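You operate a simulated robot arm through the tools that you are given. There is no shell and no other tool. Be economical: measure what you need, move in short steps, check, and stop when the job is done.

The job below is to be done with a simulated robot arm. You get a single attempt, and the scene is never put back.

JOB
Centre the paper on line 2 between the blue lines.
Fine: loosen the knob at W25, slide the sensor to 0 mm, tighten it, air on at the cream box, then turn the knob at W27. The other knobs, levers, weights and cloths at these rollers stay as they are, on line 1 and line 2.

It is judged by the outcome, as a careful person would: the job done as asked, and still so three seconds after it is handed in. It fails if anything else is knocked over, pushed out of place, dropped, spilled or broken. Flat cloth is picked up by pressing the open fingertips on it (5 to 10 N) and closing them slowly along it; thin cloth reads only 2 to 8 mm in the jaws.

ROBOT AND FRAMES
A 6-joint arm with a two-finger parallel gripper on a trunk, on a base that drives. Base frame: it is fixed to the floor where the robot stands at the start and does not move with it; the origin is under the middle of the robot, x ahead of it, y to its left, z up. Lengths are in mm, angles in degrees, forces in N, time in s.
With the tool pointing down near the work surface it reaches from about 140 to 920 mm from the robot's upright axis, wherever it stands. Its first joint turns from -166.0 to 166.0 degrees. Places, roughly: cloth [-2000, 750, 250]; line one air lever [-2100, 600, 600]; line one edge sensor [-1800, 900, 1100]; line one left clamp lever [-1700, 800, 1100]; line one plate knob [-2300, 0, 900]; line one press lever [-2200, 100, 800]; line one pressure knob [-2100, 700, 600]; line one right clamp lever [-1700, 700, 1100]; line one roller knob [-2200, 300, 1000]; line one sensor knob [-1800, 900, 1200]; line one sloped plate [-1900, -100, 1200]; line two air lever [700, -200, 600]; line two edge sensor [1000, 0, 1100]; line two left clamp lever [1100, -100, 1100]; line two plate knob [600, -900, 900]; line two press lever [600, -800, 800]. Payload 3.91 kg.
Tool frame: the origin (TCP) lies between the finger pads and is the grasp point; the fingertips stand 30 mm ahead of it; z points along the fingers, y is the line along which they close. Largest opening 110 mm; finger width 20, thickness 10; the body of the gripper, 48 by 112 mm, starts 55 mm behind the TCP.
Orientation is told as [roll, pitch, yaw] about the base's x, y, z axes, in that order, counted from this pose: with the fingers straight down and closing along the base's y, the tool's x points along the base's -x, its y along +y and its z along -z.

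CONTROLS
- The arm moves only by the tool move_arm. Its argument "increments" is a list that holds one entry, the list of rows, each a list of 7 numbers: the opening in per cent of the stroke, from 0 (shut) to 100 (fully open), then the shift along the base's x, y, z in mm, then the turn, a rotation vector about the base's x, y, z in degrees. In form: [[[jaw, dx, dy, dz, ax, ay, az], ...]]. A call has 1 to 10 rows; each row is the pose to reach, as a shift and turn from the pose commanded when the call began. Each row takes 0.2 s and may step no farther than 50 mm and 8.6 degrees from the row before; otherwise, or with a gripper value out of range, the whole call is refused. Where a pose cannot be reached the arm comes as near as it can. A force on the tool above 40 N (or 10 N above the force at the start of the call, whichever is more), or a blocked arm, ends the call early, and 0.2 s more pass. Each finger travels about 153 mm/s and halts on what it meets, pressing with about 34 N; the grip force reading is that of the motor and also rises with nothing between the fingers. The clock runs only during rows and for 0.2 s after the last one: add rows that repeat a pose to give the fingers time. The reply holds the time, the measured pose of the TCP, the force on the tool along the base axes, the opening and the grip force, in the units named above and with some noise, with the torque about the TCP (base axes, N m) and any sound that the robot's microphone picked up.
- Cameras (640 x 400 px; columns grow to the right, rows downward): "scene" is now at [208.7, 190.3, 1377.2]; the picture's right is [-0.49, -0.87, 0.00], its down [-0.44, 0.25, -0.86] and it looks along [0.75, -0.42, -0.50] (base axes); focal length 251 px, centre (320, 200). "wrist" rides on the gripper at [72, 17, -103] in the tool frame; the picture's right is [-0.23, 0.97, 0.00], its down [-0.76, -0.18, -0.62] and it looks along [-0.61, -0.14, 0.78] (tool axes); focal length 222 px, centre (320, 200). There is no depth. A picture from a camera that has moved, and an enlarged one, comes with that camera's place and axes in the base frame and with its lens.
- camera(camera): a new picture of that camera. No time passes.
- roll_base(legs): drives the robot by 1 to 6 legs, each [ahead, turn to the left] in mm and degrees, along the robot's own axes; the way and the turn of a leg run together, so that a leg with both is an arc; at most 1500 mm and 180 degrees a leg. The arm and the cameras ride along, it lands a little off, and it stops where it bumps. It gives what a move gives.
- pan_tilt(pan, tilt): turns the head with the scene camera to pan (to the left, within 120 degrees either way) and tilt (down, from -29 to 69), counted from straight ahead of the robot. It gives what a move gives.
- zoom(camera, box): a new picture of the part [left, top, right, bottom] of that camera's present view, enlarged. No time passes.
- hand_in(): hands the job in; it is judged then, once.

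Work in short steps. Places have to be worked out from the pictures, the camera data and where the tool is seen: move nearer, look again, correct. Check each grasp and each placing, and mend what went wrong. You have 120 turns and 78 pictures in all, those below and enlarged ones among them. Open the gripper and draw the arm clear of the work before you hand the job in, unless the task says otherwise.

The tools are called after "Call:" by a JSON object that holds its "op" and its "data". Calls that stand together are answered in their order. move_arm: Moves the arm, as the interface text tells. Its arguments: {"type":"object","properties":{"increments":{"type":"array","items":{"type":"array","items":{"type":"array","items":{"type":"number"}}}}},"required":["increments"]} The other tools are called the same way: roll_base (legs) drives the base; pan_tilt (pan, tilt) turns the head that bears the scene camera; camera (camera) takes a picture; zoom (camera, box) takes an enlarged picture of a part of a camera's view; hand_in () hands the job in.

At the start:

```text
t: 0.0
tool_pos: [619.8, -158.5, 1000.2]
ee_rot: [0.0, 0.0, 0.1]
contact_force: [-0.5, 0.0, 0.0]
wrist_torque: [-0.02, 0.06, 0.02]
opening: 109.9
finger_force: 0.0
robot x, y, heading: [-0.3, 0.4, 0.1]
head pan, tilt: [-29.4, 30.1]
```

scene: 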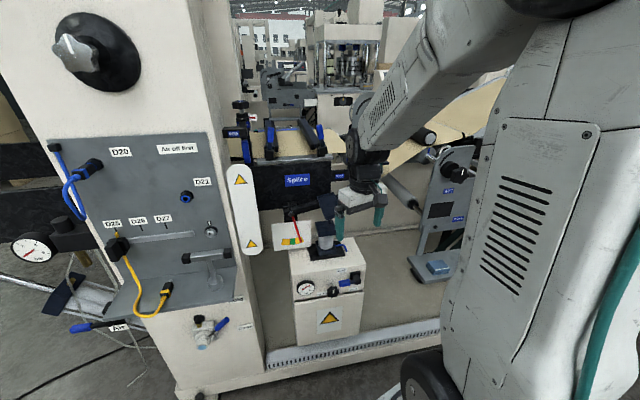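
wrist: 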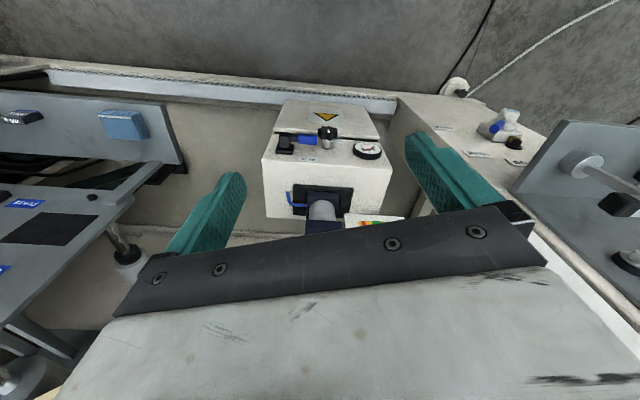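

The picture shows a panel with labels D20…D27, but I need W25/W27. I zoom in to read the labels.

Call:
{"op": "zoom", "data": {"camera": "scene", "box": [0, 120, 260, 350]}}

Call:
{"op": "zoom", "data": {"camera": "scene", "box": [220, 80, 480, 340]}}

```text
1.74 times, centred on (130, 235) of scene
camera zoom: at [208.7, 190.3, 1377.2], right [-0.49, -0.87, 0.0], down [-0.44, 0.25, -0.86], along [0.75, -0.42, -0.5], focal length 437 px, centre (650, 139)
```

zoom: 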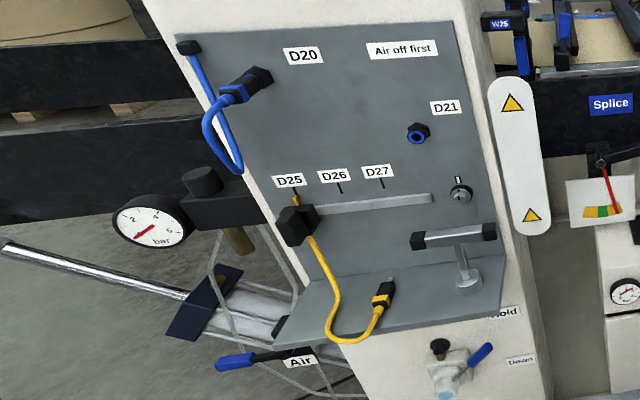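

```text
1.54 times, centred on (350, 210) of scene
camera zoom: at [208.7, 190.3, 1377.2], right [-0.49, -0.87, 0.0], down [-0.44, 0.25, -0.86], along [0.75, -0.42, -0.5], focal length 386 px, centre (274, 185)
```

zoom: 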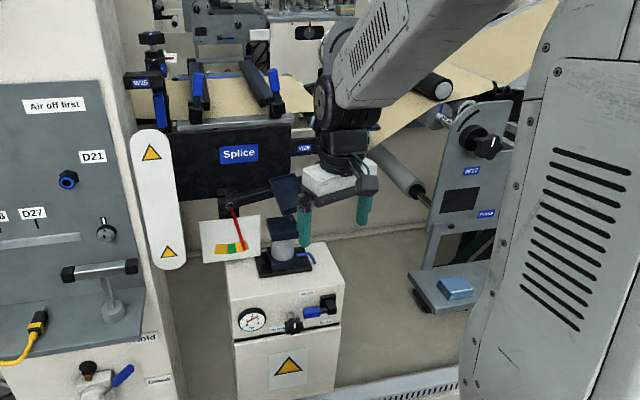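

W25 is on the splice table at line 2 and W27 on the right plate. I zoom closer on each for detail.

Call:
{"op": "zoom", "data": {"camera": "scene", "box": [215, 90, 345, 190]}}

Call:
{"op": "zoom", "data": {"camera": "scene", "box": [390, 110, 510, 300]}}

Call:
{"op": "zoom", "data": {"camera": "scene", "box": [260, 190, 390, 340]}}

```text
4.00 times, centred on (280, 140) of scene
camera zoom: at [208.7, 190.3, 1377.2], right [-0.49, -0.87, 0.0], down [-0.44, 0.25, -0.86], along [0.75, -0.42, -0.5], focal length 1005 px, centre (480, 440)
```

zoom: 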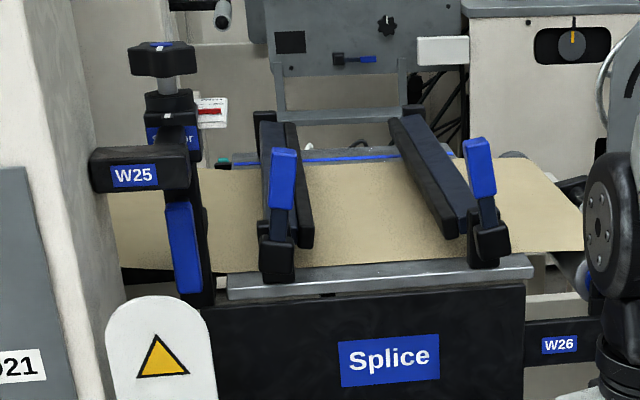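

```text
2.11 times, centred on (450, 205) of scene
camera zoom: at [208.7, 190.3, 1377.2], right [-0.49, -0.87, 0.0], down [-0.44, 0.25, -0.86], along [0.75, -0.42, -0.5], focal length 529 px, centre (46, 190)
```

zoom: 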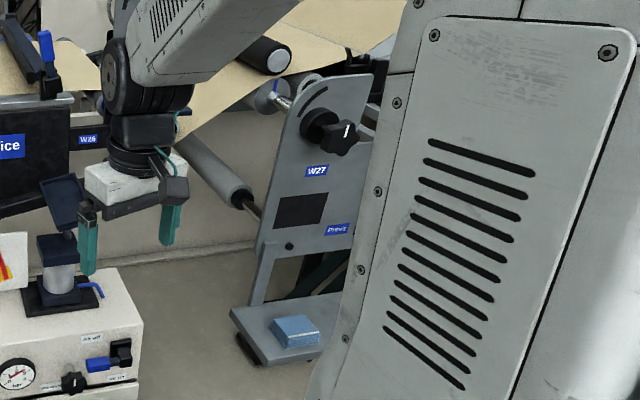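

```text
2.67 times, centred on (325, 265) of scene
camera zoom: at [208.7, 190.3, 1377.2], right [-0.49, -0.87, 0.0], down [-0.44, 0.25, -0.86], along [0.75, -0.42, -0.5], focal length 670 px, centre (307, 27)
```

zoom: 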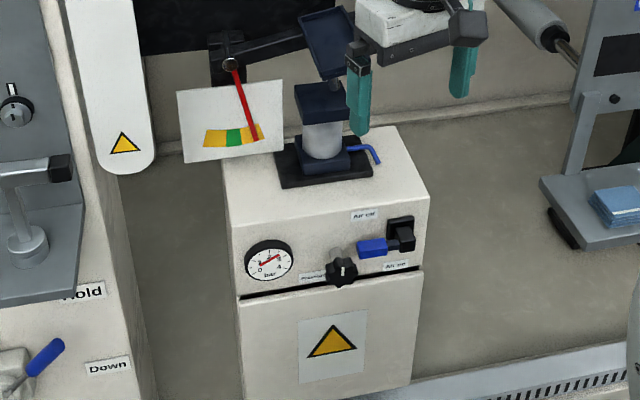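

W25 is the vertical-axis knob on the sensor bracket, with a scale beside it. I zoom further on the sensor and air lever.

Call:
{"op": "zoom", "data": {"camera": "scene", "box": [230, 94, 286, 129]}}

Call:
{"op": "pan_tilt", "data": {"pan": -15, "tilt": 20}}

Call:
{"op": "move_arm", "data": {"increments": [[[100, 0, 30, 40, 0, 0, 0], [100, 0, 60, 80, 0, 0, 0], [100, 0, 90, 120, 0, 0, 0], [100, 0, 120, 160, 0, 0, 0], [100, 0, 150, 200, 0, 0, 0], [100, 0, 160, 240, 0, 0, 0], [100, 0, 160, 280, 0, 0, 0]]]}}

Call:
{"op": "camera", "data": {"camera": "wrist"}}

Call:
{"op": "camera", "data": {"camera": "scene"}}

```text
11.43 times, centred on (258, 112) of scene
camera zoom: at [208.7, 190.3, 1377.2], right [-0.49, -0.87, 0.0], down [-0.44, 0.25, -0.86], along [0.75, -0.42, -0.5], focal length 2871 px, centre (1029, 1211)
```

zoom: 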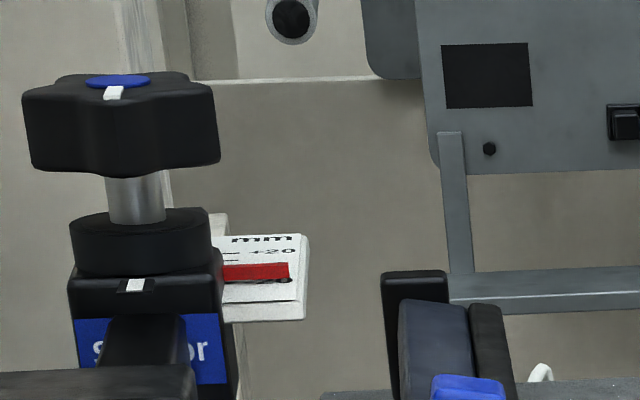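

```text
t: 0.8
tool_pos: [620.1, -159.0, 999.8]
ee_rot: [0.0, 0.1, 0.1]
contact_force: [-0.3, 1.2, 0.6]
wrist_torque: [-0.02, 0.02, -0.03]
opening: 110.0
finger_force: 0.1
robot x, y, heading: [-2.8, -0.6, -0.1]
head pan, tilt: [-15.0, 20.0]
```

```text
t: 2.4
tool_pos: [618.9, 1.0, 1277.4]
ee_rot: [-0.1, 0.0, 0.0]
contact_force: [0.1, -0.1, 0.0]
wrist_torque: [-0.02, -0.01, 0.01]
opening: 110.0
finger_force: 0.1
robot x, y, heading: [1.7, -0.5, -0.1]
head pan, tilt: [-15.0, 20.0]
```

```text
69 pictures are left
camera wrist: at [545.8, 17.2, 1380.6], right [0.23, 0.97, 0.0], down [0.76, -0.18, 0.62], along [0.61, -0.14, -0.78], focal length 222 px, centre (320, 200)
```

wrist: 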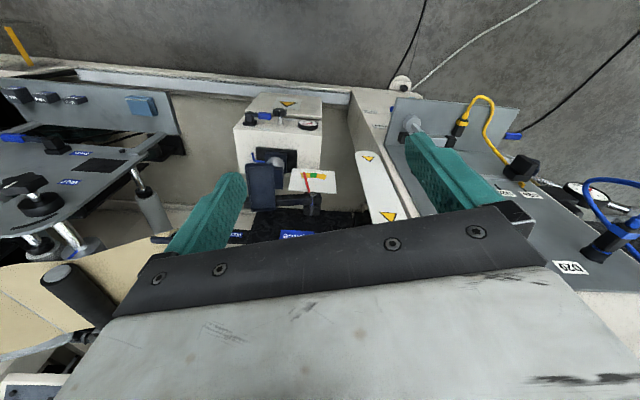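

```text
68 pictures are left
camera scene: at [220.0, 210.7, 1393.4], right [-0.26, -0.97, 0.0], down [-0.33, 0.09, -0.94], along [0.91, -0.24, -0.34], focal length 251 px, centre (320, 200)
```

scene: 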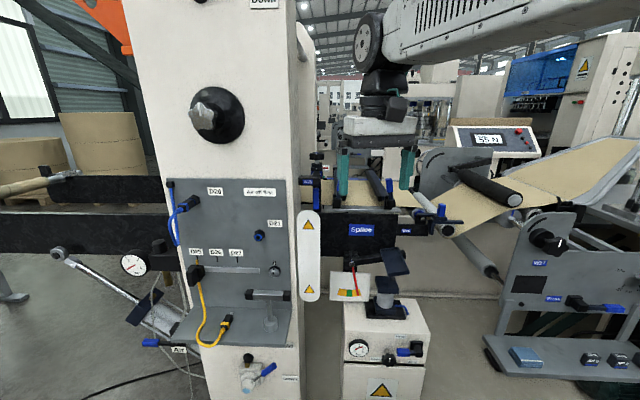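

The hand blocks the wrist view forward; the scene camera is more useful. I drive ahead 180 mm to bring the sensor knob in reach and to triangulate.

Call:
{"op": "roll_base", "data": {"legs": [[180, 0]]}}

Call:
{"op": "zoom", "data": {"camera": "scene", "box": [240, 80, 440, 205]}}

```text
t: 3.9
tool_pos: [795.6, -1.0, 1276.9]
ee_rot: [0.0, 0.0, -0.1]
contact_force: [-0.4, 0.9, -0.4]
wrist_torque: [-0.01, 0.02, -0.01]
opening: 110.2
finger_force: 0.0
robot x, y, heading: [176.5, 2.1, 0.1]
head pan, tilt: [-15.0, 20.0]
```

```text
3.20 times, centred on (340, 142) of scene
camera zoom: at [396.1, 210.4, 1393.4], right [-0.26, -0.97, 0.0], down [-0.33, 0.09, -0.94], along [0.91, -0.24, -0.34], focal length 804 px, centre (256, 384)
```

zoom: 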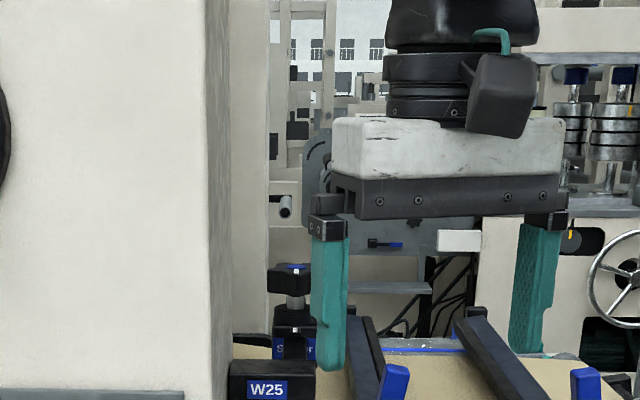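

Triangulating, the W25 knob top is about (1046, 5, 1250), ~57 mm across. I drive 80 mm closer and bring the hand above it to look with the wrist camera.

Call:
{"op": "roll_base", "data": {"legs": [[80, 0]]}}

Call:
{"op": "move_arm", "data": {"increments": [[[100, 0, 0, 50, 0, 0, 0], [100, 0, 0, 90, 0, 0, 0], [100, 45, 0, 100, 0, 0, 0], [100, 90, 0, 100, 0, 0, 0], [100, 135, 0, 100, 0, 0, 0], [100, 165, 0, 100, 0, 0, 0], [100, 165, 0, 100, 0, 0, 0]]]}}

Call:
{"op": "camera", "data": {"camera": "wrist"}}

Call:
{"op": "camera", "data": {"camera": "scene"}}

```text
t: 4.9
tool_pos: [875.0, -0.6, 1276.1]
ee_rot: [0.0, 0.1, -0.1]
contact_force: [0.1, -1.1, -0.7]
wrist_torque: [-0.01, 0.01, 0.01]
opening: 110.0
finger_force: 0.1
robot x, y, heading: [249.3, -2.7, -0.1]
head pan, tilt: [-15.0, 20.0]
```

```text
t: 6.5
tool_pos: [1039.2, 2.9, 1379.7]
ee_rot: [-0.1, 0.0, -0.1]
contact_force: [-0.1, -0.3, 0.1]
wrist_torque: [0.0, 0.0, 0.03]
opening: 110.1
finger_force: 0.0
robot x, y, heading: [251.9, 3.1, 0.1]
head pan, tilt: [-15.0, 20.0]
```

```text
66 pictures are left
camera wrist: at [965.9, 18.8, 1482.1], right [0.23, 0.97, 0.0], down [0.76, -0.18, 0.62], along [0.61, -0.14, -0.78], focal length 222 px, centre (320, 200)
```

wrist: 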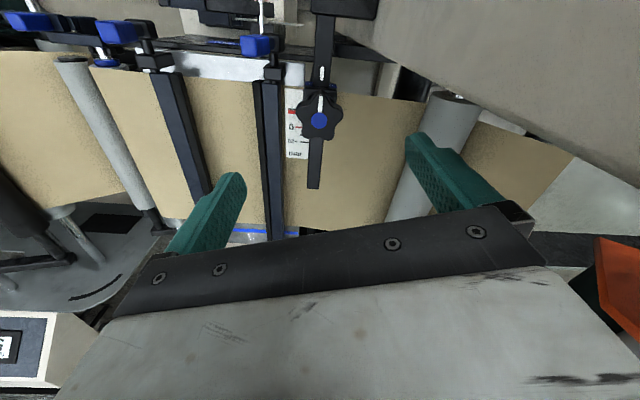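

```text
65 pictures are left
camera scene: at [476.1, 210.2, 1393.4], right [-0.26, -0.97, 0.0], down [-0.33, 0.09, -0.94], along [0.91, -0.24, -0.34], focal length 251 px, centre (320, 200)
```

scene: 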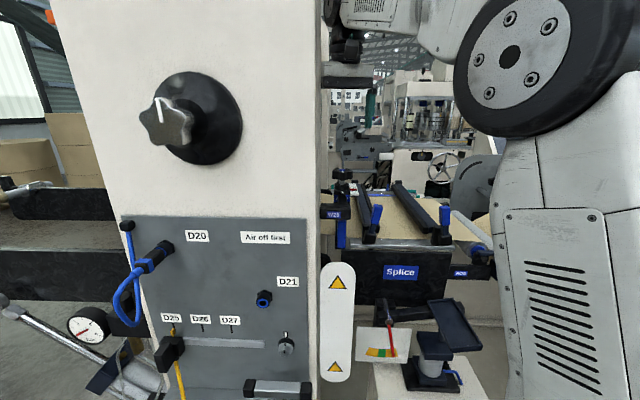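

The knob, bracket and scale show clearly from above. I zoom in.

Call:
{"op": "zoom", "data": {"camera": "wrist", "box": [265, 70, 365, 195]}}

Call:
{"op": "zoom", "data": {"camera": "wrist", "box": [40, 20, 440, 250]}}

```text
3.20 times, centred on (315, 132) of wrist
camera zoom: at [965.9, 18.8, 1482.1], right [0.23, 0.97, 0.0], down [0.76, -0.18, 0.62], along [0.61, -0.14, -0.78], focal length 711 px, centre (336, 416)
```

zoom: 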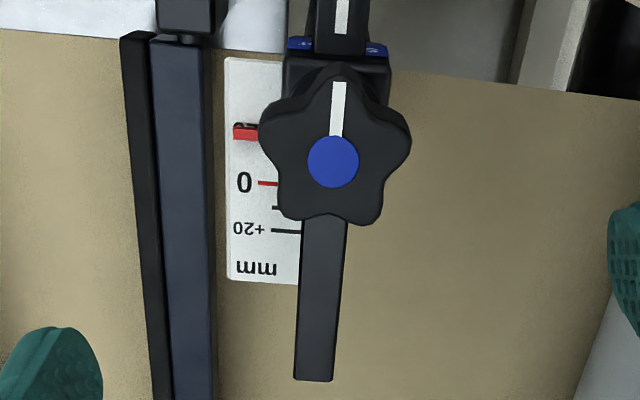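

```text
1.60 times, centred on (240, 135) of wrist
camera zoom: at [965.9, 18.8, 1482.1], right [0.23, 0.97, 0.0], down [0.76, -0.18, 0.62], along [0.61, -0.14, -0.78], focal length 355 px, centre (448, 304)
```

zoom: 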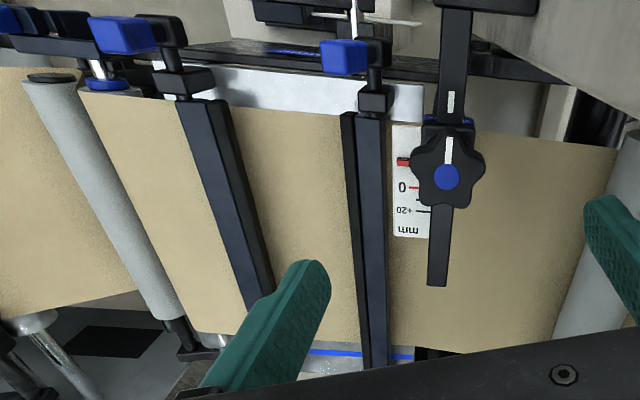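

The red pointer sits near −20 and must go about +20 mm in x; the knob is at ≈(1045, 1), 5-lobed, ~50 mm. I descend partway with the jaws narrower.

Call:
{"op": "move_arm", "data": {"increments": [[[80, 3, -2, -30, 0, 0, 0], [80, 3, -2, -60, 0, 0, 0], [80, 3, -2, -75, 0, 0, 0], [80, 3, -2, -75, 0, 0, 0]]]}}

Call:
{"op": "zoom", "data": {"camera": "wrist", "box": [160, 50, 480, 250]}}

```text
t: 7.5
tool_pos: [1040.0, -0.3, 1303.2]
ee_rot: [0.1, 0.0, -0.1]
contact_force: [-0.3, -0.4, 0.7]
wrist_torque: [-0.01, -0.01, 0.02]
opening: 88.0
finger_force: 0.1
robot x, y, heading: [254.4, -0.8, -0.2]
head pan, tilt: [-15.0, 20.0]
```

```text
2.00 times, centred on (320, 150) of wrist
camera zoom: at [968.1, 16.2, 1406.5], right [0.23, 0.97, 0.0], down [0.76, -0.18, 0.62], along [0.61, -0.14, -0.78], focal length 444 px, centre (320, 300)
```

zoom: 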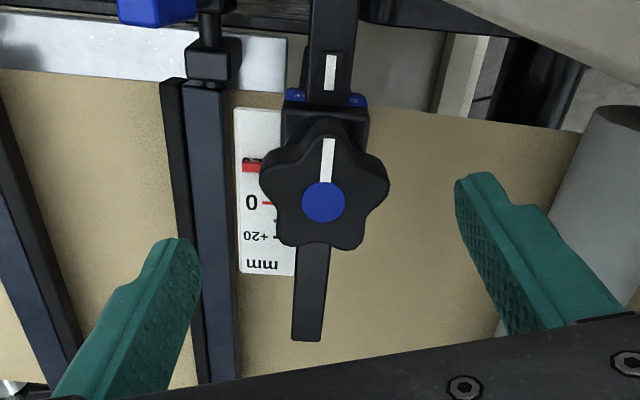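

Knob centre confirmed at (1044, 0). I lower around it with a 77 mm opening.

Call:
{"op": "move_arm", "data": {"increments": [[[70, 0, 0, 0, 0, 0, 0], [70, 2, 0, -20, 0, 0, 0], [70, 2, 0, -40, 0, 0, 0], [70, 2, 0, -49, 0, 0, 0], [70, 2, 0, -49, 0, 0, 0]]]}}

Call:
{"op": "camera", "data": {"camera": "wrist"}}

Call:
{"op": "zoom", "data": {"camera": "scene", "box": [310, 130, 430, 205]}}

```text
t: 8.7
tool_pos: [1044.1, -1.7, 1251.9]
ee_rot: [0.0, -0.1, 0.0]
contact_force: [0.0, -0.3, -0.3]
wrist_torque: [0.01, 0.01, 0.0]
opening: 76.8
finger_force: 0.2
robot x, y, heading: [255.1, 1.1, -0.1]
head pan, tilt: [-15.0, 20.0]
```

```text
61 pictures are left
camera wrist: at [971.5, 14.9, 1355.2], right [0.23, 0.97, 0.0], down [0.76, -0.18, 0.62], along [0.61, -0.14, -0.78], focal length 222 px, centre (320, 200)
```

wrist: 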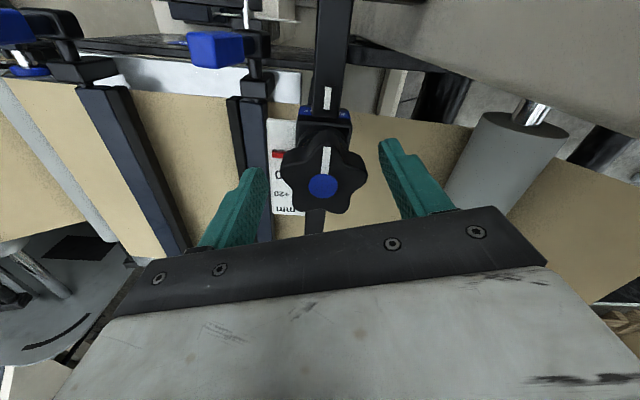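

```text
5.33 times, centred on (370, 168) of scene
camera zoom: at [476.1, 210.1, 1393.4], right [-0.26, -0.97, 0.0], down [-0.33, 0.09, -0.94], along [0.91, -0.24, -0.34], focal length 1340 px, centre (53, 373)
```

zoom: 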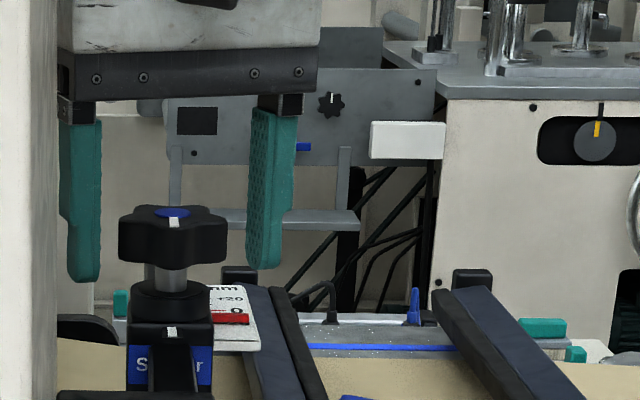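

Fingers straddle the knob at its height. I close on it.

Call:
{"op": "move_arm", "data": {"increments": [[[50, 0, 0, 0, 0, 0, 0], [40, 0, 0, 0, 0, 0, 0], [35, 0, 0, 0, 0, 0, 0], [35, 0, 0, 0, 0, 0, 0]]]}}

Call:
{"op": "camera", "data": {"camera": "wrist"}}

```text
t: 9.7
tool_pos: [1045.5, -0.0, 1251.3]
ee_rot: [0.0, 0.0, 0.0]
contact_force: [1.5, 26.2, -1.7]
wrist_torque: [0.06, 0.02, -0.04]
opening: 52.3
finger_force: 14.0
robot x, y, heading: [255.1, 0.8, -0.1]
head pan, tilt: [-15.0, 20.0]
```

```text
59 pictures are left
camera wrist: at [971.6, 16.7, 1355.2], right [0.23, 0.97, 0.0], down [0.76, -0.18, 0.62], along [0.61, -0.14, -0.78], focal length 222 px, centre (320, 200)
```

wrist: 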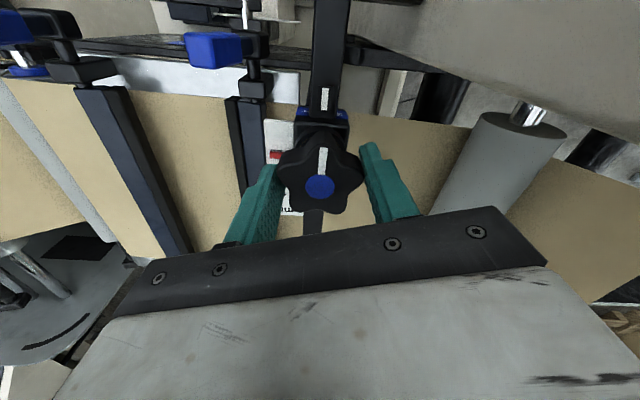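

A +26 N side force means the knob is slightly to +y. I shift +2 mm and close fully.

Call:
{"op": "move_arm", "data": {"increments": [[[35, 0, 2, 0, 0, 0, 0], [20, 0, 2, 0, 0, 0, 0], [20, 0, 2, 0, 0, 0, 0]]]}}

```text
t: 10.5
tool_pos: [1044.6, 3.7, 1251.3]
ee_rot: [0.0, 0.1, 0.0]
contact_force: [-2.9, 28.1, -13.9]
wrist_torque: [0.49, 0.15, 0.0]
opening: 47.9
finger_force: 44.8
robot x, y, heading: [253.4, -2.2, -0.2]
head pan, tilt: [-15.0, 20.0]
```

Gripped at 48 mm but side force remains; I ease +2 mm in y more.

Call:
{"op": "move_arm", "data": {"increments": [[[20, 0, 1, 0, 0, 0, 0], [20, 0, 2, 0, 0, 0, 0], [20, 0, 2, 0, 0, 0, 0]]]}}

Call:
{"op": "camera", "data": {"camera": "wrist"}}

```text
t: 11.3
tool_pos: [1044.5, 2.0, 1251.5]
ee_rot: [-0.1, 0.1, -0.1]
contact_force: [-6.6, 19.0, -19.7]
wrist_torque: [0.34, 0.1, 0.03]
opening: 47.8
finger_force: 45.1
robot x, y, heading: [255.5, -1.4, -0.2]
head pan, tilt: [-15.0, 20.0]
```

```text
58 pictures are left
camera wrist: at [972.2, 18.8, 1355.5], right [0.23, 0.97, 0.0], down [0.76, -0.18, 0.62], along [0.61, -0.14, -0.78], focal length 222 px, centre (320, 200)
```

wrist: 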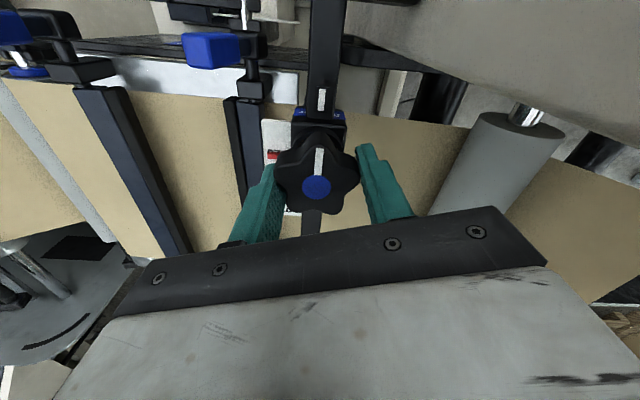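

Firm grip, centred. I turn counter-clockwise (loosen) about 40° and check torque.

Call:
{"op": "move_arm", "data": {"increments": [[[20, 0, 0, 0, 0, 0, 8], [20, 0, 0, 0, 0, 0, 16], [20, 0, 0, 0, 0, 0, 24], [20, 0, 0, 0, 0, 0, 32], [20, 0, 0, 0, 0, 0, 40], [20, 0, 0, 0, 0, 0, 40]]]}}

Call:
{"op": "camera", "data": {"camera": "wrist"}}

```text
t: 12.7
tool_pos: [1044.1, 1.9, 1253.6]
ee_rot: [-0.1, -0.1, 39.9]
contact_force: [2.3, 9.1, 5.0]
wrist_torque: [0.36, -0.14, 0.06]
opening: 47.5
finger_force: 44.7
robot x, y, heading: [251.7, 1.7, -0.0]
head pan, tilt: [-15.0, 20.0]
```

```text
57 pictures are left
camera wrist: at [977.8, -32.0, 1357.4], right [-0.45, 0.89, 0.0], down [0.7, 0.35, 0.62], along [0.56, 0.28, -0.78], focal length 222 px, centre (320, 200)
```

wrist: 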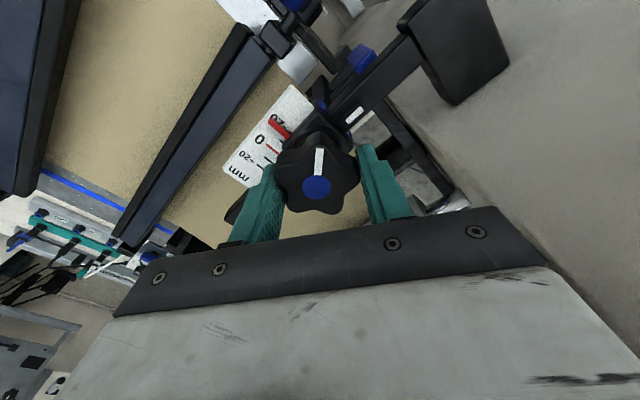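

The knob turned with the hand and rose slightly — it is loosening. I turn another 40°.

Call:
{"op": "move_arm", "data": {"increments": [[[20, 0, 0, 1, 0, 0, 8], [20, 0, 0, 1, 0, 0, 16], [20, 0, 0, 2, 0, 0, 24], [20, 0, 0, 2, 0, 0, 32], [20, 0, 0, 2, 0, 0, 40], [20, 0, 0, 2, 0, 0, 40]]]}}

Call:
{"op": "camera", "data": {"camera": "wrist"}}

```text
t: 14.1
tool_pos: [1043.9, 3.1, 1257.1]
ee_rot: [0.0, 0.0, 80.0]
contact_force: [-0.9, 2.0, 18.3]
wrist_torque: [-0.19, 0.35, 0.02]
opening: 47.5
finger_force: 44.7
robot x, y, heading: [254.0, -1.7, -0.0]
head pan, tilt: [-15.0, 20.0]
```

```text
56 pictures are left
camera wrist: at [1013.8, -67.4, 1359.5], right [-0.92, 0.39, 0.0], down [0.31, 0.72, 0.62], along [0.25, 0.57, -0.78], focal length 222 px, centre (320, 200)
```

wrist: 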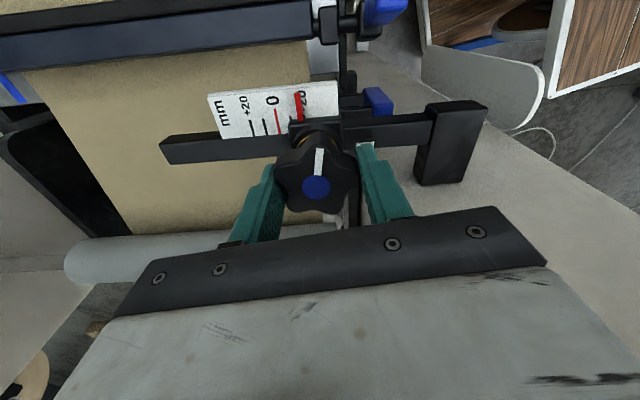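

Now a clear side view of the scale. I zoom to read the pointer.

Call:
{"op": "zoom", "data": {"camera": "wrist", "box": [200, 70, 360, 170]}}

Call:
{"op": "move_arm", "data": {"increments": [[[20, 3, 0, 0, 0, 0, 0], [20, 6, 0, 0, 0, 0, 0], [20, 9, 0, 0, 0, 0, 0], [20, 9, 0, 0, 0, 0, 0]]]}}

Call:
{"op": "zoom", "data": {"camera": "wrist", "box": [200, 70, 360, 170]}}

```text
4.00 times, centred on (280, 120) of wrist
camera zoom: at [1013.8, -67.4, 1359.5], right [-0.92, 0.39, 0.0], down [0.31, 0.72, 0.62], along [0.25, 0.57, -0.78], focal length 888 px, centre (480, 520)
```

zoom: 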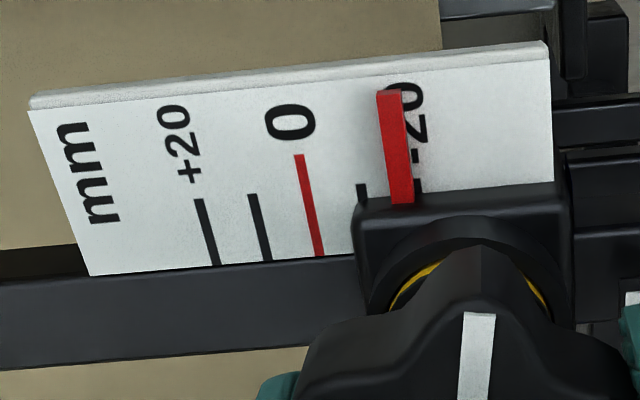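

```text
t: 15.1
tool_pos: [1051.8, -0.7, 1256.0]
ee_rot: [-0.2, -0.1, 79.8]
contact_force: [-10.6, -23.4, 24.7]
wrist_torque: [-0.48, 0.45, -0.21]
opening: 47.9
finger_force: 45.0
robot x, y, heading: [257.3, 1.5, -0.4]
head pan, tilt: [-15.0, 20.0]
```

```text
4.00 times, centred on (280, 120) of wrist
camera zoom: at [1022.2, -70.1, 1359.4], right [-0.92, 0.4, 0.0], down [0.31, 0.72, 0.62], along [0.25, 0.57, -0.78], focal length 888 px, centre (480, 520)
```

zoom: 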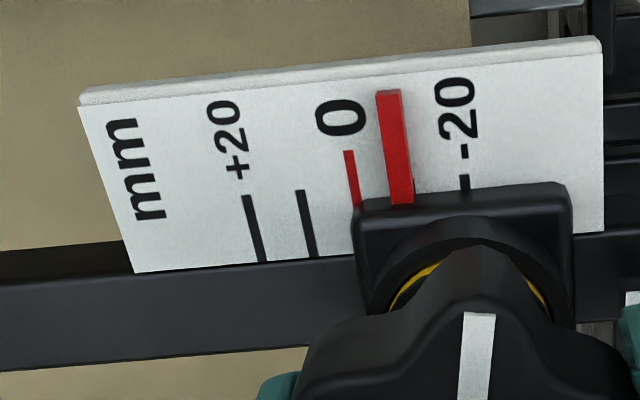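

The sensor slides freely. I move on +7 mm and turn a further 24° so that the camera looks squarely on the scale.

Call:
{"op": "move_arm", "data": {"increments": [[[20, 3, 1, 1, 0, 0, 0], [20, 7, 1, 2, 0, 0, 0], [20, 7, 1, 2, 0, 0, 8], [20, 7, 1, 2, 0, 0, 16], [20, 7, 1, 3, 0, 0, 24], [20, 7, 1, 3, 0, 0, 24]]]}}

Call:
{"op": "zoom", "data": {"camera": "wrist", "box": [230, 70, 390, 170]}}

```text
t: 16.5
tool_pos: [1059.3, -1.1, 1256.8]
ee_rot: [0.2, 0.2, 103.7]
contact_force: [-7.0, -7.8, -0.1]
wrist_torque: [-0.8, 0.17, -0.08]
opening: 47.8
finger_force: 44.3
robot x, y, heading: [256.6, 4.4, -0.2]
head pan, tilt: [-15.0, 20.0]
stopped in row 6: the force on the tool passed its limit at 47 N (the readings are from after the stop); the commanded pose is now the measured one
```

```text
4.00 times, centred on (310, 120) of wrist
camera zoom: at [1060.0, -75.6, 1360.2], right [-1.0, -0.01, 0.0], down [-0.01, 0.78, 0.62], along [-0.01, 0.62, -0.78], focal length 888 px, centre (360, 520)
```

zoom: 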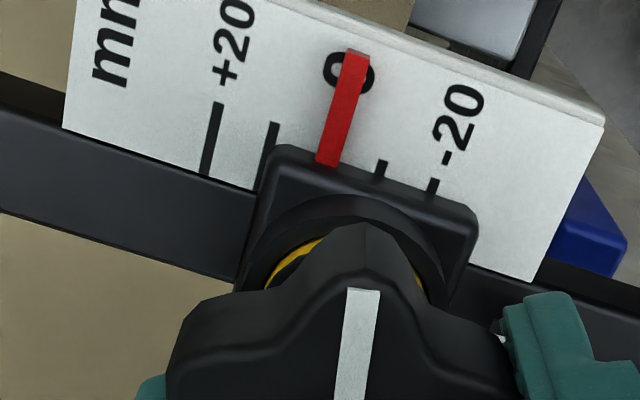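

Pointer is on 0 within under a millimetre (about 0.6 mm short). I nudge +0.7 mm and begin tightening clockwise.

Call:
{"op": "move_arm", "data": {"increments": [[[20, 0.7, 1, 0, 0, 0, 0], [20, 0.7, 1, 0, 0, 0, -8], [20, 0.7, 1, -1, 0, 0, -16], [20, 0.7, 1, -1, 0, 0, -24], [20, 0.7, 1, -1, 0, 0, -32], [20, 0.7, 1, -2, 0, 0, -40], [20, 0.7, 1, -2, 0, 0, -40]]]}}

```text
t: 18.1
tool_pos: [1060.5, 1.1, 1254.8]
ee_rot: [0.1, 0.0, 63.8]
contact_force: [1.1, -12.9, -3.0]
wrist_torque: [-0.35, -0.05, -0.05]
opening: 47.6
finger_force: 45.3
robot x, y, heading: [254.8, 1.0, 0.0]
head pan, tilt: [-15.0, 20.0]
```

Turning freely; I continue clockwise.

Call:
{"op": "move_arm", "data": {"increments": [[[20, 0, 0, 0, 0, 0, -8], [20, 0, 0, -1, 0, 0, -16], [20, 0, 0, -1, 0, 0, -24], [20, 0, 0, -2, 0, 0, -32], [20, 0, 0, -2, 0, 0, -40], [20, 0, 0, -2, 0, 0, -40]]]}}

Call:
{"op": "zoom", "data": {"camera": "wrist", "box": [220, 80, 380, 180]}}

```text
t: 19.5
tool_pos: [1060.5, 0.3, 1251.9]
ee_rot: [0.2, 0.1, 23.8]
contact_force: [1.2, -14.8, -4.6]
wrist_torque: [-0.2, -0.97, 0.0]
opening: 47.8
finger_force: 45.3
robot x, y, heading: [255.7, -0.9, -0.0]
head pan, tilt: [-15.0, 20.0]
```

```text
4.00 times, centred on (300, 130) of wrist
camera zoom: at [987.0, -14.0, 1355.9], right [-0.18, 0.98, 0.0], down [0.77, 0.14, 0.62], along [0.61, 0.12, -0.78], focal length 888 px, centre (400, 480)
```

zoom: 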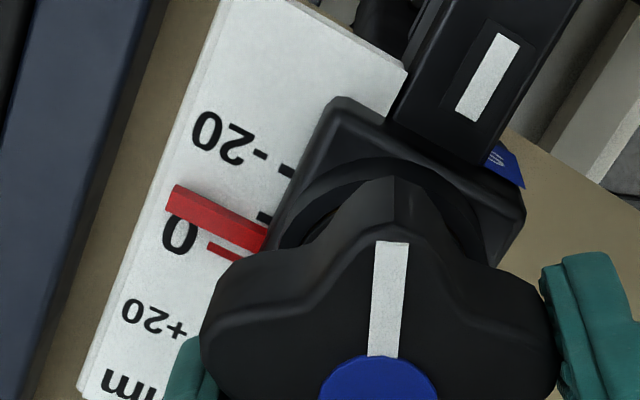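

From this angle the pointer looks ~6 mm short again: the knob slid along the pads (cap at x≈1050, not 1060) while I turned. I open slightly, recentre the hand on the knob and look.

Call:
{"op": "move_arm", "data": {"increments": [[[55, 0, 0, 0, 0, 0, 0], [55, 0, 0, 0, 0, 0, 0], [55, -4, -2, 0, 0, 0, 0], [55, -8.5, -3.7, 0, 0, 0, 0], [55, -8.5, -3.7, 0, 0, 0, 0]]]}}

Call:
{"op": "camera", "data": {"camera": "wrist"}}

```text
t: 20.7
tool_pos: [1052.8, -1.4, 1252.2]
ee_rot: [0.2, 0.1, 23.9]
contact_force: [0.1, 0.1, -0.2]
wrist_torque: [0.02, 0.0, -0.01]
opening: 60.9
finger_force: 0.1
robot x, y, heading: [256.4, -1.0, -0.1]
head pan, tilt: [-15.0, 20.0]
```

```text
51 pictures are left
camera wrist: at [978.8, -17.2, 1355.9], right [-0.19, 0.98, 0.0], down [0.77, 0.14, 0.62], along [0.61, 0.12, -0.78], focal length 222 px, centre (320, 200)
```

wrist: 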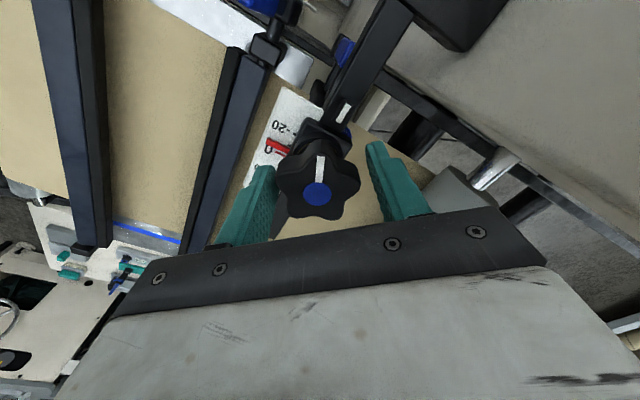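

The knob is at ≈(1056, −3) with clear fingers. Thanks to 72° lobe symmetry I rotate the open hand to yaw 96 so that the fingers close along the slide direction.

Call:
{"op": "move_arm", "data": {"increments": [[[75, 2, 0, 0, 0, 0, 0], [75, 2, 0, 0, 0, 0, 8], [75, 2, 0, 0, 0, 0, 16], [75, 2, 0, 0, 0, 0, 24], [75, 2, 0, 0, 0, 0, 32], [75, 2, 0, 0, 0, 0, 40], [75, 2, 0, 0, 0, 0, 48], [75, 2, 0, 0, 0, 0, 56], [75, 2, 0, 0, 0, 0, 64], [75, 2, 0, 0, 0, 0, 72]]]}}

Call:
{"op": "camera", "data": {"camera": "wrist"}}

```text
t: 22.9
tool_pos: [1054.4, -2.3, 1252.1]
ee_rot: [0.2, 0.1, 96.0]
contact_force: [0.0, 0.5, 0.2]
wrist_torque: [0.02, 0.0, -0.04]
opening: 82.4
finger_force: 0.2
robot x, y, heading: [255.2, 0.2, -0.1]
head pan, tilt: [-15.0, 20.0]
```

```text
50 pictures are left
camera wrist: at [1044.4, -76.1, 1356.3], right [-0.99, 0.12, 0.0], down [0.1, 0.78, 0.62], along [0.07, 0.62, -0.78], focal length 222 px, centre (320, 200)
```

wrist: 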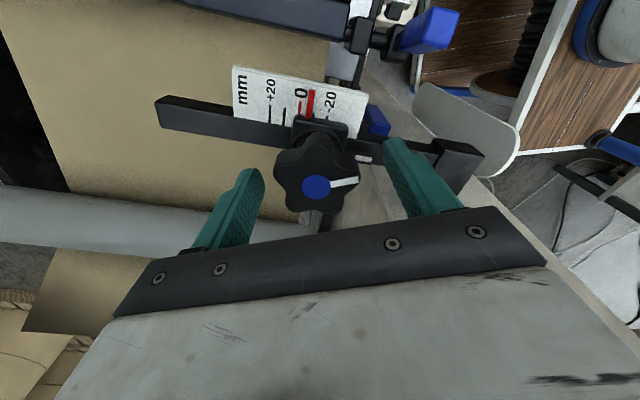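

Centred well, pointer slightly short of 0. I grip here and zoom to read.

Call:
{"op": "move_arm", "data": {"increments": [[[50, 0, -1, 0, 0, 0, 0], [35, 0, -1, 0, 0, 0, 0], [20, 0, -1, 0, 0, 0, 0], [20, 0, -1, 0, 0, 0, 0], [20, 0, -1, 0, 0, 0, 0]]]}}

Call:
{"op": "zoom", "data": {"camera": "wrist", "box": [230, 50, 390, 150]}}

```text
t: 24.1
tool_pos: [1054.6, -3.1, 1252.8]
ee_rot: [0.2, 0.1, 95.9]
contact_force: [-4.3, -0.6, -1.3]
wrist_torque: [0.03, -0.16, 0.01]
opening: 47.7
finger_force: 44.8
robot x, y, heading: [255.0, -1.1, -0.2]
head pan, tilt: [-15.0, 20.0]
```

```text
4.00 times, centred on (310, 100) of wrist
camera zoom: at [1044.6, -77.1, 1355.9], right [-0.99, 0.13, 0.0], down [0.1, 0.78, 0.62], along [0.08, 0.62, -0.78], focal length 888 px, centre (360, 600)
```

zoom: 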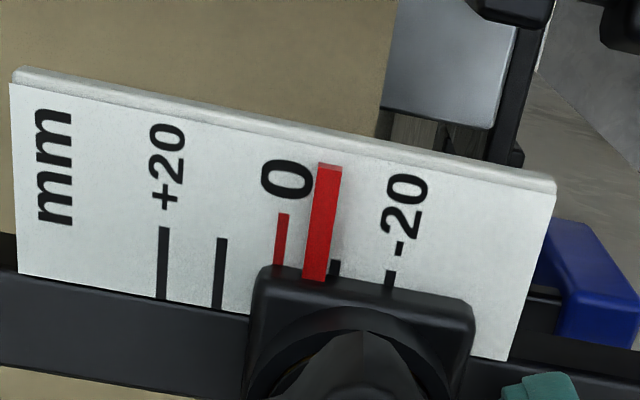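

Pointer reads ≈ −6.7 mm. With jaws closing along x, I slide +6.7 mm.

Call:
{"op": "move_arm", "data": {"increments": [[[20, 2, 0, 0, 0, 0, 0], [20, 4, 0, 0, 0, 0, 0], [20, 6.7, 0, 0, 0, 0, 0], [20, 6.7, 0, 0, 0, 0, 0], [20, 6.7, 0, 0, 0, 0, 0]]]}}

Call:
{"op": "zoom", "data": {"camera": "wrist", "box": [230, 50, 390, 150]}}

```text
t: 25.3
tool_pos: [1061.2, -4.5, 1253.0]
ee_rot: [0.2, 0.1, 95.8]
contact_force: [-11.4, -17.2, 4.7]
wrist_torque: [-0.29, 0.07, -0.08]
opening: 47.5
finger_force: 45.0
robot x, y, heading: [257.3, -0.5, -0.1]
head pan, tilt: [-15.0, 20.0]
```

```text
4.00 times, centred on (310, 100) of wrist
camera zoom: at [1050.6, -79.0, 1355.9], right [-0.99, 0.13, 0.0], down [0.1, 0.78, 0.62], along [0.08, 0.62, -0.78], focal length 888 px, centre (360, 600)
```

zoom: 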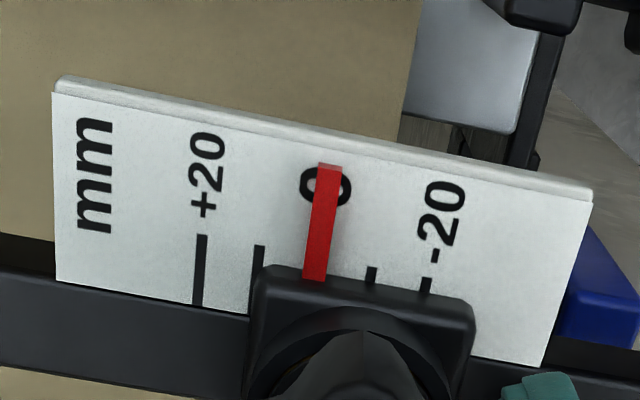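

Pointer is exactly on 0. I tighten clockwise now, 24°.

Call:
{"op": "move_arm", "data": {"increments": [[[20, 0, 1, 0, 0, 0, -4], [20, 0, 1, 0, 0, 0, -8], [20, 0, 1, 0, 0, 0, -12], [20, 0, 1, 0, 0, 0, -16], [20, 0, 1, 0, 0, 0, -20], [20, 0, 1, 0, 0, 0, -24], [20, 0, 1, 0, 0, 0, -24]]]}}

Call:
{"op": "zoom", "data": {"camera": "wrist", "box": [210, 50, 370, 150]}}

```text
t: 26.1
tool_pos: [1061.1, -4.2, 1251.3]
ee_rot: [0.2, 0.4, 84.8]
contact_force: [-5.0, -11.6, 2.4]
wrist_torque: [-1.15, 0.21, -0.07]
opening: 47.8
finger_force: 45.1
robot x, y, heading: [256.1, -1.8, -0.2]
head pan, tilt: [-15.0, 20.0]
stopped in row 3: the force on the tool passed its limit at 40 N (the readings are from after the stop); the commanded pose is now the measured one
```

```text
4.00 times, centred on (290, 100) of wrist
camera zoom: at [1037.2, -75.1, 1355.6], right [-0.95, 0.31, 0.0], down [0.25, 0.75, 0.62], along [0.19, 0.59, -0.79], focal length 888 px, centre (440, 600)
```

zoom: 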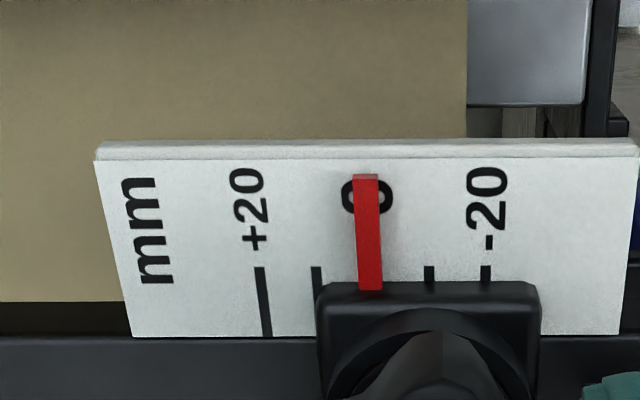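

Still on 0; the force limit stopped the turn partway (11°). I continue in small steps.

Call:
{"op": "move_arm", "data": {"increments": [[[20, 0, 1, 0, 0, 0, 0], [20, 0, 1, 0, 0, 0, -4], [20, 0, 1, 0, 0, 0, -8], [20, 0, 1, 0, 0, 0, -13], [20, 0, 1, 0, 0, 0, -13]]]}}

```text
t: 27.2
tool_pos: [1061.1, -4.1, 1251.3]
ee_rot: [0.1, 0.5, 71.8]
contact_force: [-1.6, -11.4, 0.7]
wrist_torque: [-1.15, 0.04, 0.09]
opening: 47.8
finger_force: 44.7
robot x, y, heading: [258.5, -1.6, -0.3]
head pan, tilt: [-15.0, 20.0]
stopped in row 5: the force on the tool passed its limit at 40 N (the readings are from after the stop); the commanded pose is now the measured one
```

Back at the original tight angle; I turn a bit further to feel for the stop and watch torque.

Call:
{"op": "move_arm", "data": {"increments": [[[20, 0, 0, 0, 0, 0, -4], [20, 0, 0, 0, 0, 0, -8], [20, 0, 0, 0, 0, 0, -12], [20, 0, 0, 0, 0, 0, -12]]]}}

Call:
{"op": "camera", "data": {"camera": "wrist"}}

```text
t: 28.2
tool_pos: [1063.4, -0.6, 1250.5]
ee_rot: [-0.2, 0.0, 59.9]
contact_force: [8.1, 2.5, -4.6]
wrist_torque: [0.2, -0.45, 0.28]
opening: 48.8
finger_force: 45.0
robot x, y, heading: [252.7, 0.8, -0.1]
head pan, tilt: [-15.0, 20.0]
stopped in row 4: the force on the tool passed its limit at 42 N (the readings are from after the stop); the commanded pose is now the measured one
```

```text
46 pictures are left
camera wrist: at [1012.2, -55.1, 1354.3], right [-0.73, 0.68, 0.0], down [0.53, 0.57, 0.62], along [0.43, 0.45, -0.78], focal length 222 px, centre (320, 200)
```

wrist: 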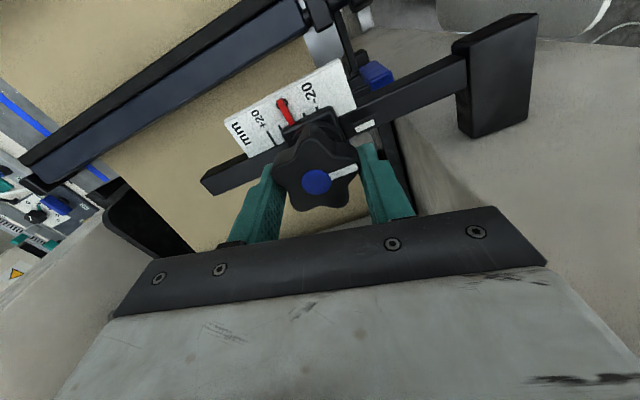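

The knob's white mark is aligned again with the bracket's mark and the lobes began to slip — it is tight. I open and check the pointer from the side.

Call:
{"op": "move_arm", "data": {"increments": [[[45, 0, 0, 0, 0, 0, 0], [70, 0, 0, 0, 0, 0, 0], [75, 0, 0, 0, 0, 0, 0], [75, 0, 0, 5, 0, 0, 8], [75, 0, 0, 10, 0, 0, 16], [75, 0, 0, 15, 0, 0, 24], [75, 0, 0, 15, 0, 0, 32], [75, 0, 0, 15, 0, 0, 40], [75, 0, 0, 15, 0, 0, 44], [75, 0, 0, 15, 0, 0, 44]]]}}

Call:
{"op": "zoom", "data": {"camera": "wrist", "box": [220, 50, 400, 220]}}

```text
t: 30.4
tool_pos: [1063.9, -0.3, 1265.8]
ee_rot: [-0.2, 0.0, 104.0]
contact_force: [0.6, 0.7, -0.2]
wrist_torque: [0.0, 0.0, 0.01]
opening: 82.6
finger_force: 0.1
robot x, y, heading: [259.3, -0.4, 0.0]
head pan, tilt: [-15.0, 20.0]
```

```text
2.35 times, centred on (310, 135) of wrist
camera zoom: at [1063.5, -75.6, 1369.6], right [-1.0, -0.01, 0.0], down [-0.01, 0.78, 0.62], along [-0.01, 0.62, -0.78], focal length 523 px, centre (344, 353)
```

zoom: 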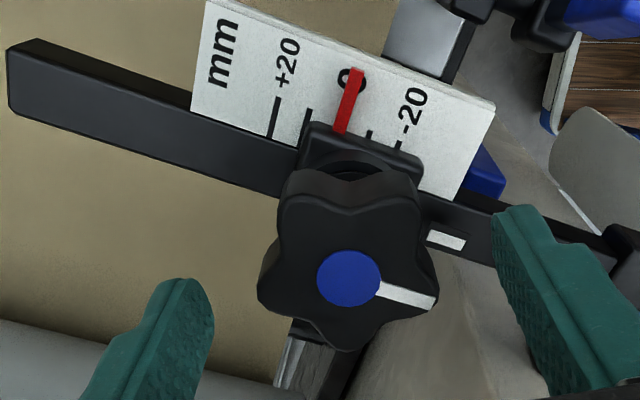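

Mark aligned with the bracket mark. I zoom more finely on the scale to judge the residual.

Call:
{"op": "zoom", "data": {"camera": "wrist", "box": [275, 50, 365, 106]}}

```text
7.11 times, centred on (320, 78) of wrist
camera zoom: at [1063.5, -75.6, 1369.6], right [-1.0, -0.01, 0.0], down [-0.01, 0.78, 0.62], along [-0.01, 0.62, -0.78], focal length 1580 px, centre (320, 1068)
```

zoom: 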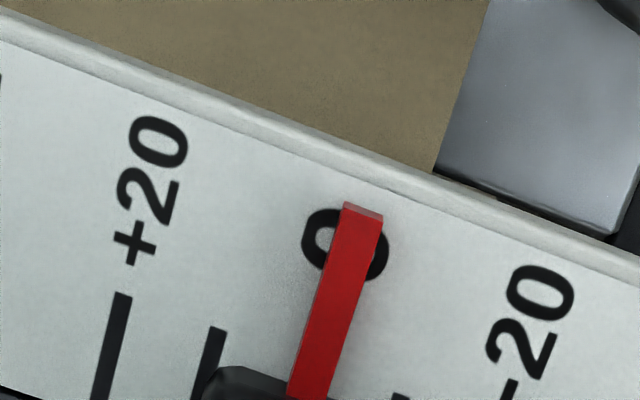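

Pointer reads about −0.8 mm of 0 with the knob tight; good. I lift clear, retract and unwind the yaw.

Call:
{"op": "move_arm", "data": {"increments": [[[75, 0, 0, 40, 0, 0, 0], [75, 0, 0, 80, 0, 0, 0], [75, 0, 0, 110, 0, 0, -8], [75, -40, -10, 110, 0, 0, -16], [75, -80, -20, 110, 0, 0, -24], [75, -120, -30, 110, 0, 0, -32], [75, -165, -40, 110, 0, 0, -40], [75, -210, -50, 110, 0, 0, -48], [75, -255, -60, 110, 0, 0, -56], [75, -300, -70, 110, 0, 0, -64]]]}}

Call:
{"op": "move_arm", "data": {"increments": [[[75, -40, -5, 0, 0, 0, -8], [75, -80, -10, 0, 0, 0, -16], [75, -120, -15, 0, 0, 0, -24], [75, -150, -20, 0, 0, 0, -32], [75, -160, -20, -40, 0, 0, -40], [75, -160, -20, -80, 0, 0, -40], [75, -160, -20, -120, 0, 0, -40]]]}}

Call:
{"op": "pan_tilt", "data": {"pan": -45, "tilt": 45}}

Call:
{"op": "camera", "data": {"camera": "scene"}}

Call:
{"op": "camera", "data": {"camera": "wrist"}}

```text
t: 32.6
tool_pos: [764.1, -70.6, 1375.0]
ee_rot: [-0.1, 0.0, 39.8]
contact_force: [1.0, 0.3, -0.4]
wrist_torque: [0.03, 0.1, -0.02]
opening: 82.5
finger_force: 0.0
robot x, y, heading: [258.8, -0.2, -0.1]
head pan, tilt: [-15.0, 20.0]
```

```text
t: 34.2
tool_pos: [603.1, -88.9, 1255.5]
ee_rot: [-0.2, 0.0, -0.1]
contact_force: [0.5, 0.1, -0.2]
wrist_torque: [-0.01, -0.03, 0.02]
opening: 82.3
finger_force: 0.1
robot x, y, heading: [258.2, -2.4, -0.2]
head pan, tilt: [-15.0, 20.0]
```

```text
t: 35.2
tool_pos: [603.2, -88.5, 1256.8]
ee_rot: [-0.1, -0.1, -0.2]
contact_force: [0.3, -0.5, -0.1]
wrist_torque: [0.0, 0.0, -0.03]
opening: 82.6
finger_force: 0.0
robot x, y, heading: [257.8, -2.2, -0.2]
head pan, tilt: [-45.0, 45.0]
```

```text
43 pictures are left
camera scene: at [444.3, 175.9, 1354.8], right [-0.71, -0.7, 0.0], down [-0.5, 0.5, -0.71], along [0.5, -0.5, -0.71], focal length 251 px, centre (320, 200)
```

scene: 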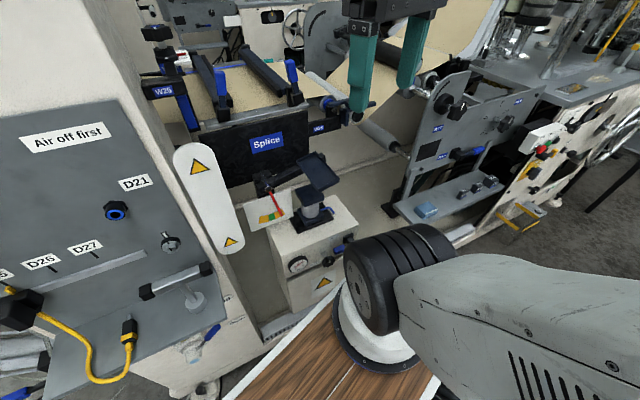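

```text
42 pictures are left
camera wrist: at [530.6, -72.9, 1360.0], right [0.23, 0.97, 0.0], down [0.76, -0.18, 0.62], along [0.61, -0.14, -0.78], focal length 222 px, centre (320, 200)
```

wrist: 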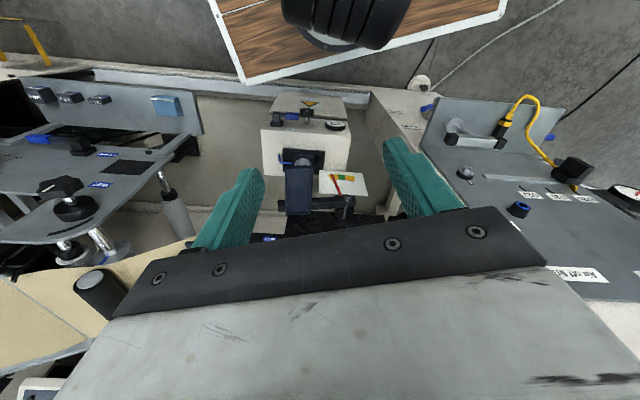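

The lever triangulates to about (734, −258, 637). I move the hand near for a close look at the box front.

Call:
{"op": "move_arm", "data": {"increments": [[[60, -10, -20, -45, 0, 0, 0], [60, -20, -40, -90, 0, 0, 0], [60, -30, -60, -135, 0, 0, 0], [60, -40, -80, -180, 0, 0, 0], [60, -40, -100, -225, 0, 0, 0], [60, -40, -120, -270, 0, 0, 0], [60, -40, -140, -315, 0, 0, 0], [60, -40, -150, -360, 0, 0, 0], [60, -40, -150, -400, 0, 0, 0]]]}}

Call:
{"op": "camera", "data": {"camera": "wrist"}}

Call:
{"op": "zoom", "data": {"camera": "scene", "box": [240, 150, 400, 300]}}

```text
refused: row 1 steps farther than a row can; nothing moved
```

```text
41 pictures are left
camera wrist: at [530.6, -72.9, 1360.0], right [0.23, 0.97, 0.0], down [0.76, -0.18, 0.62], along [0.61, -0.14, -0.78], focal length 222 px, centre (320, 200)
```

wrist: 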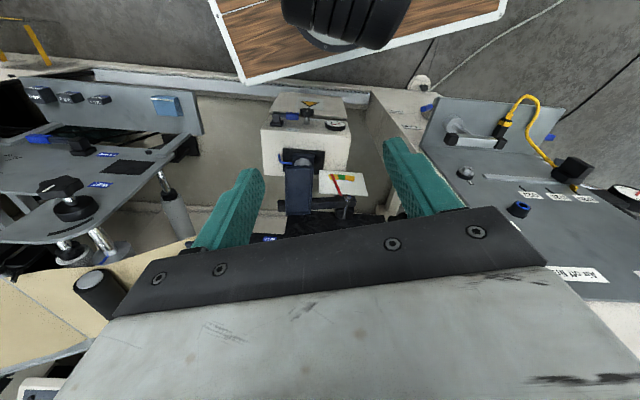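

```text
2.67 times, centred on (320, 225) of scene
camera zoom: at [444.3, 175.9, 1354.8], right [-0.71, -0.7, 0.0], down [-0.5, 0.5, -0.71], along [0.5, -0.5, -0.71], focal length 670 px, centre (320, 133)
```

zoom: 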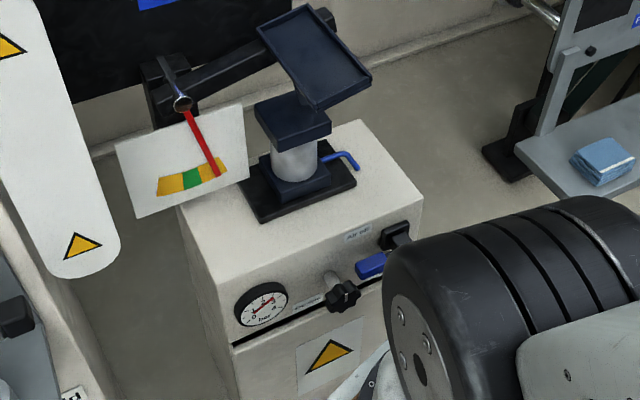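

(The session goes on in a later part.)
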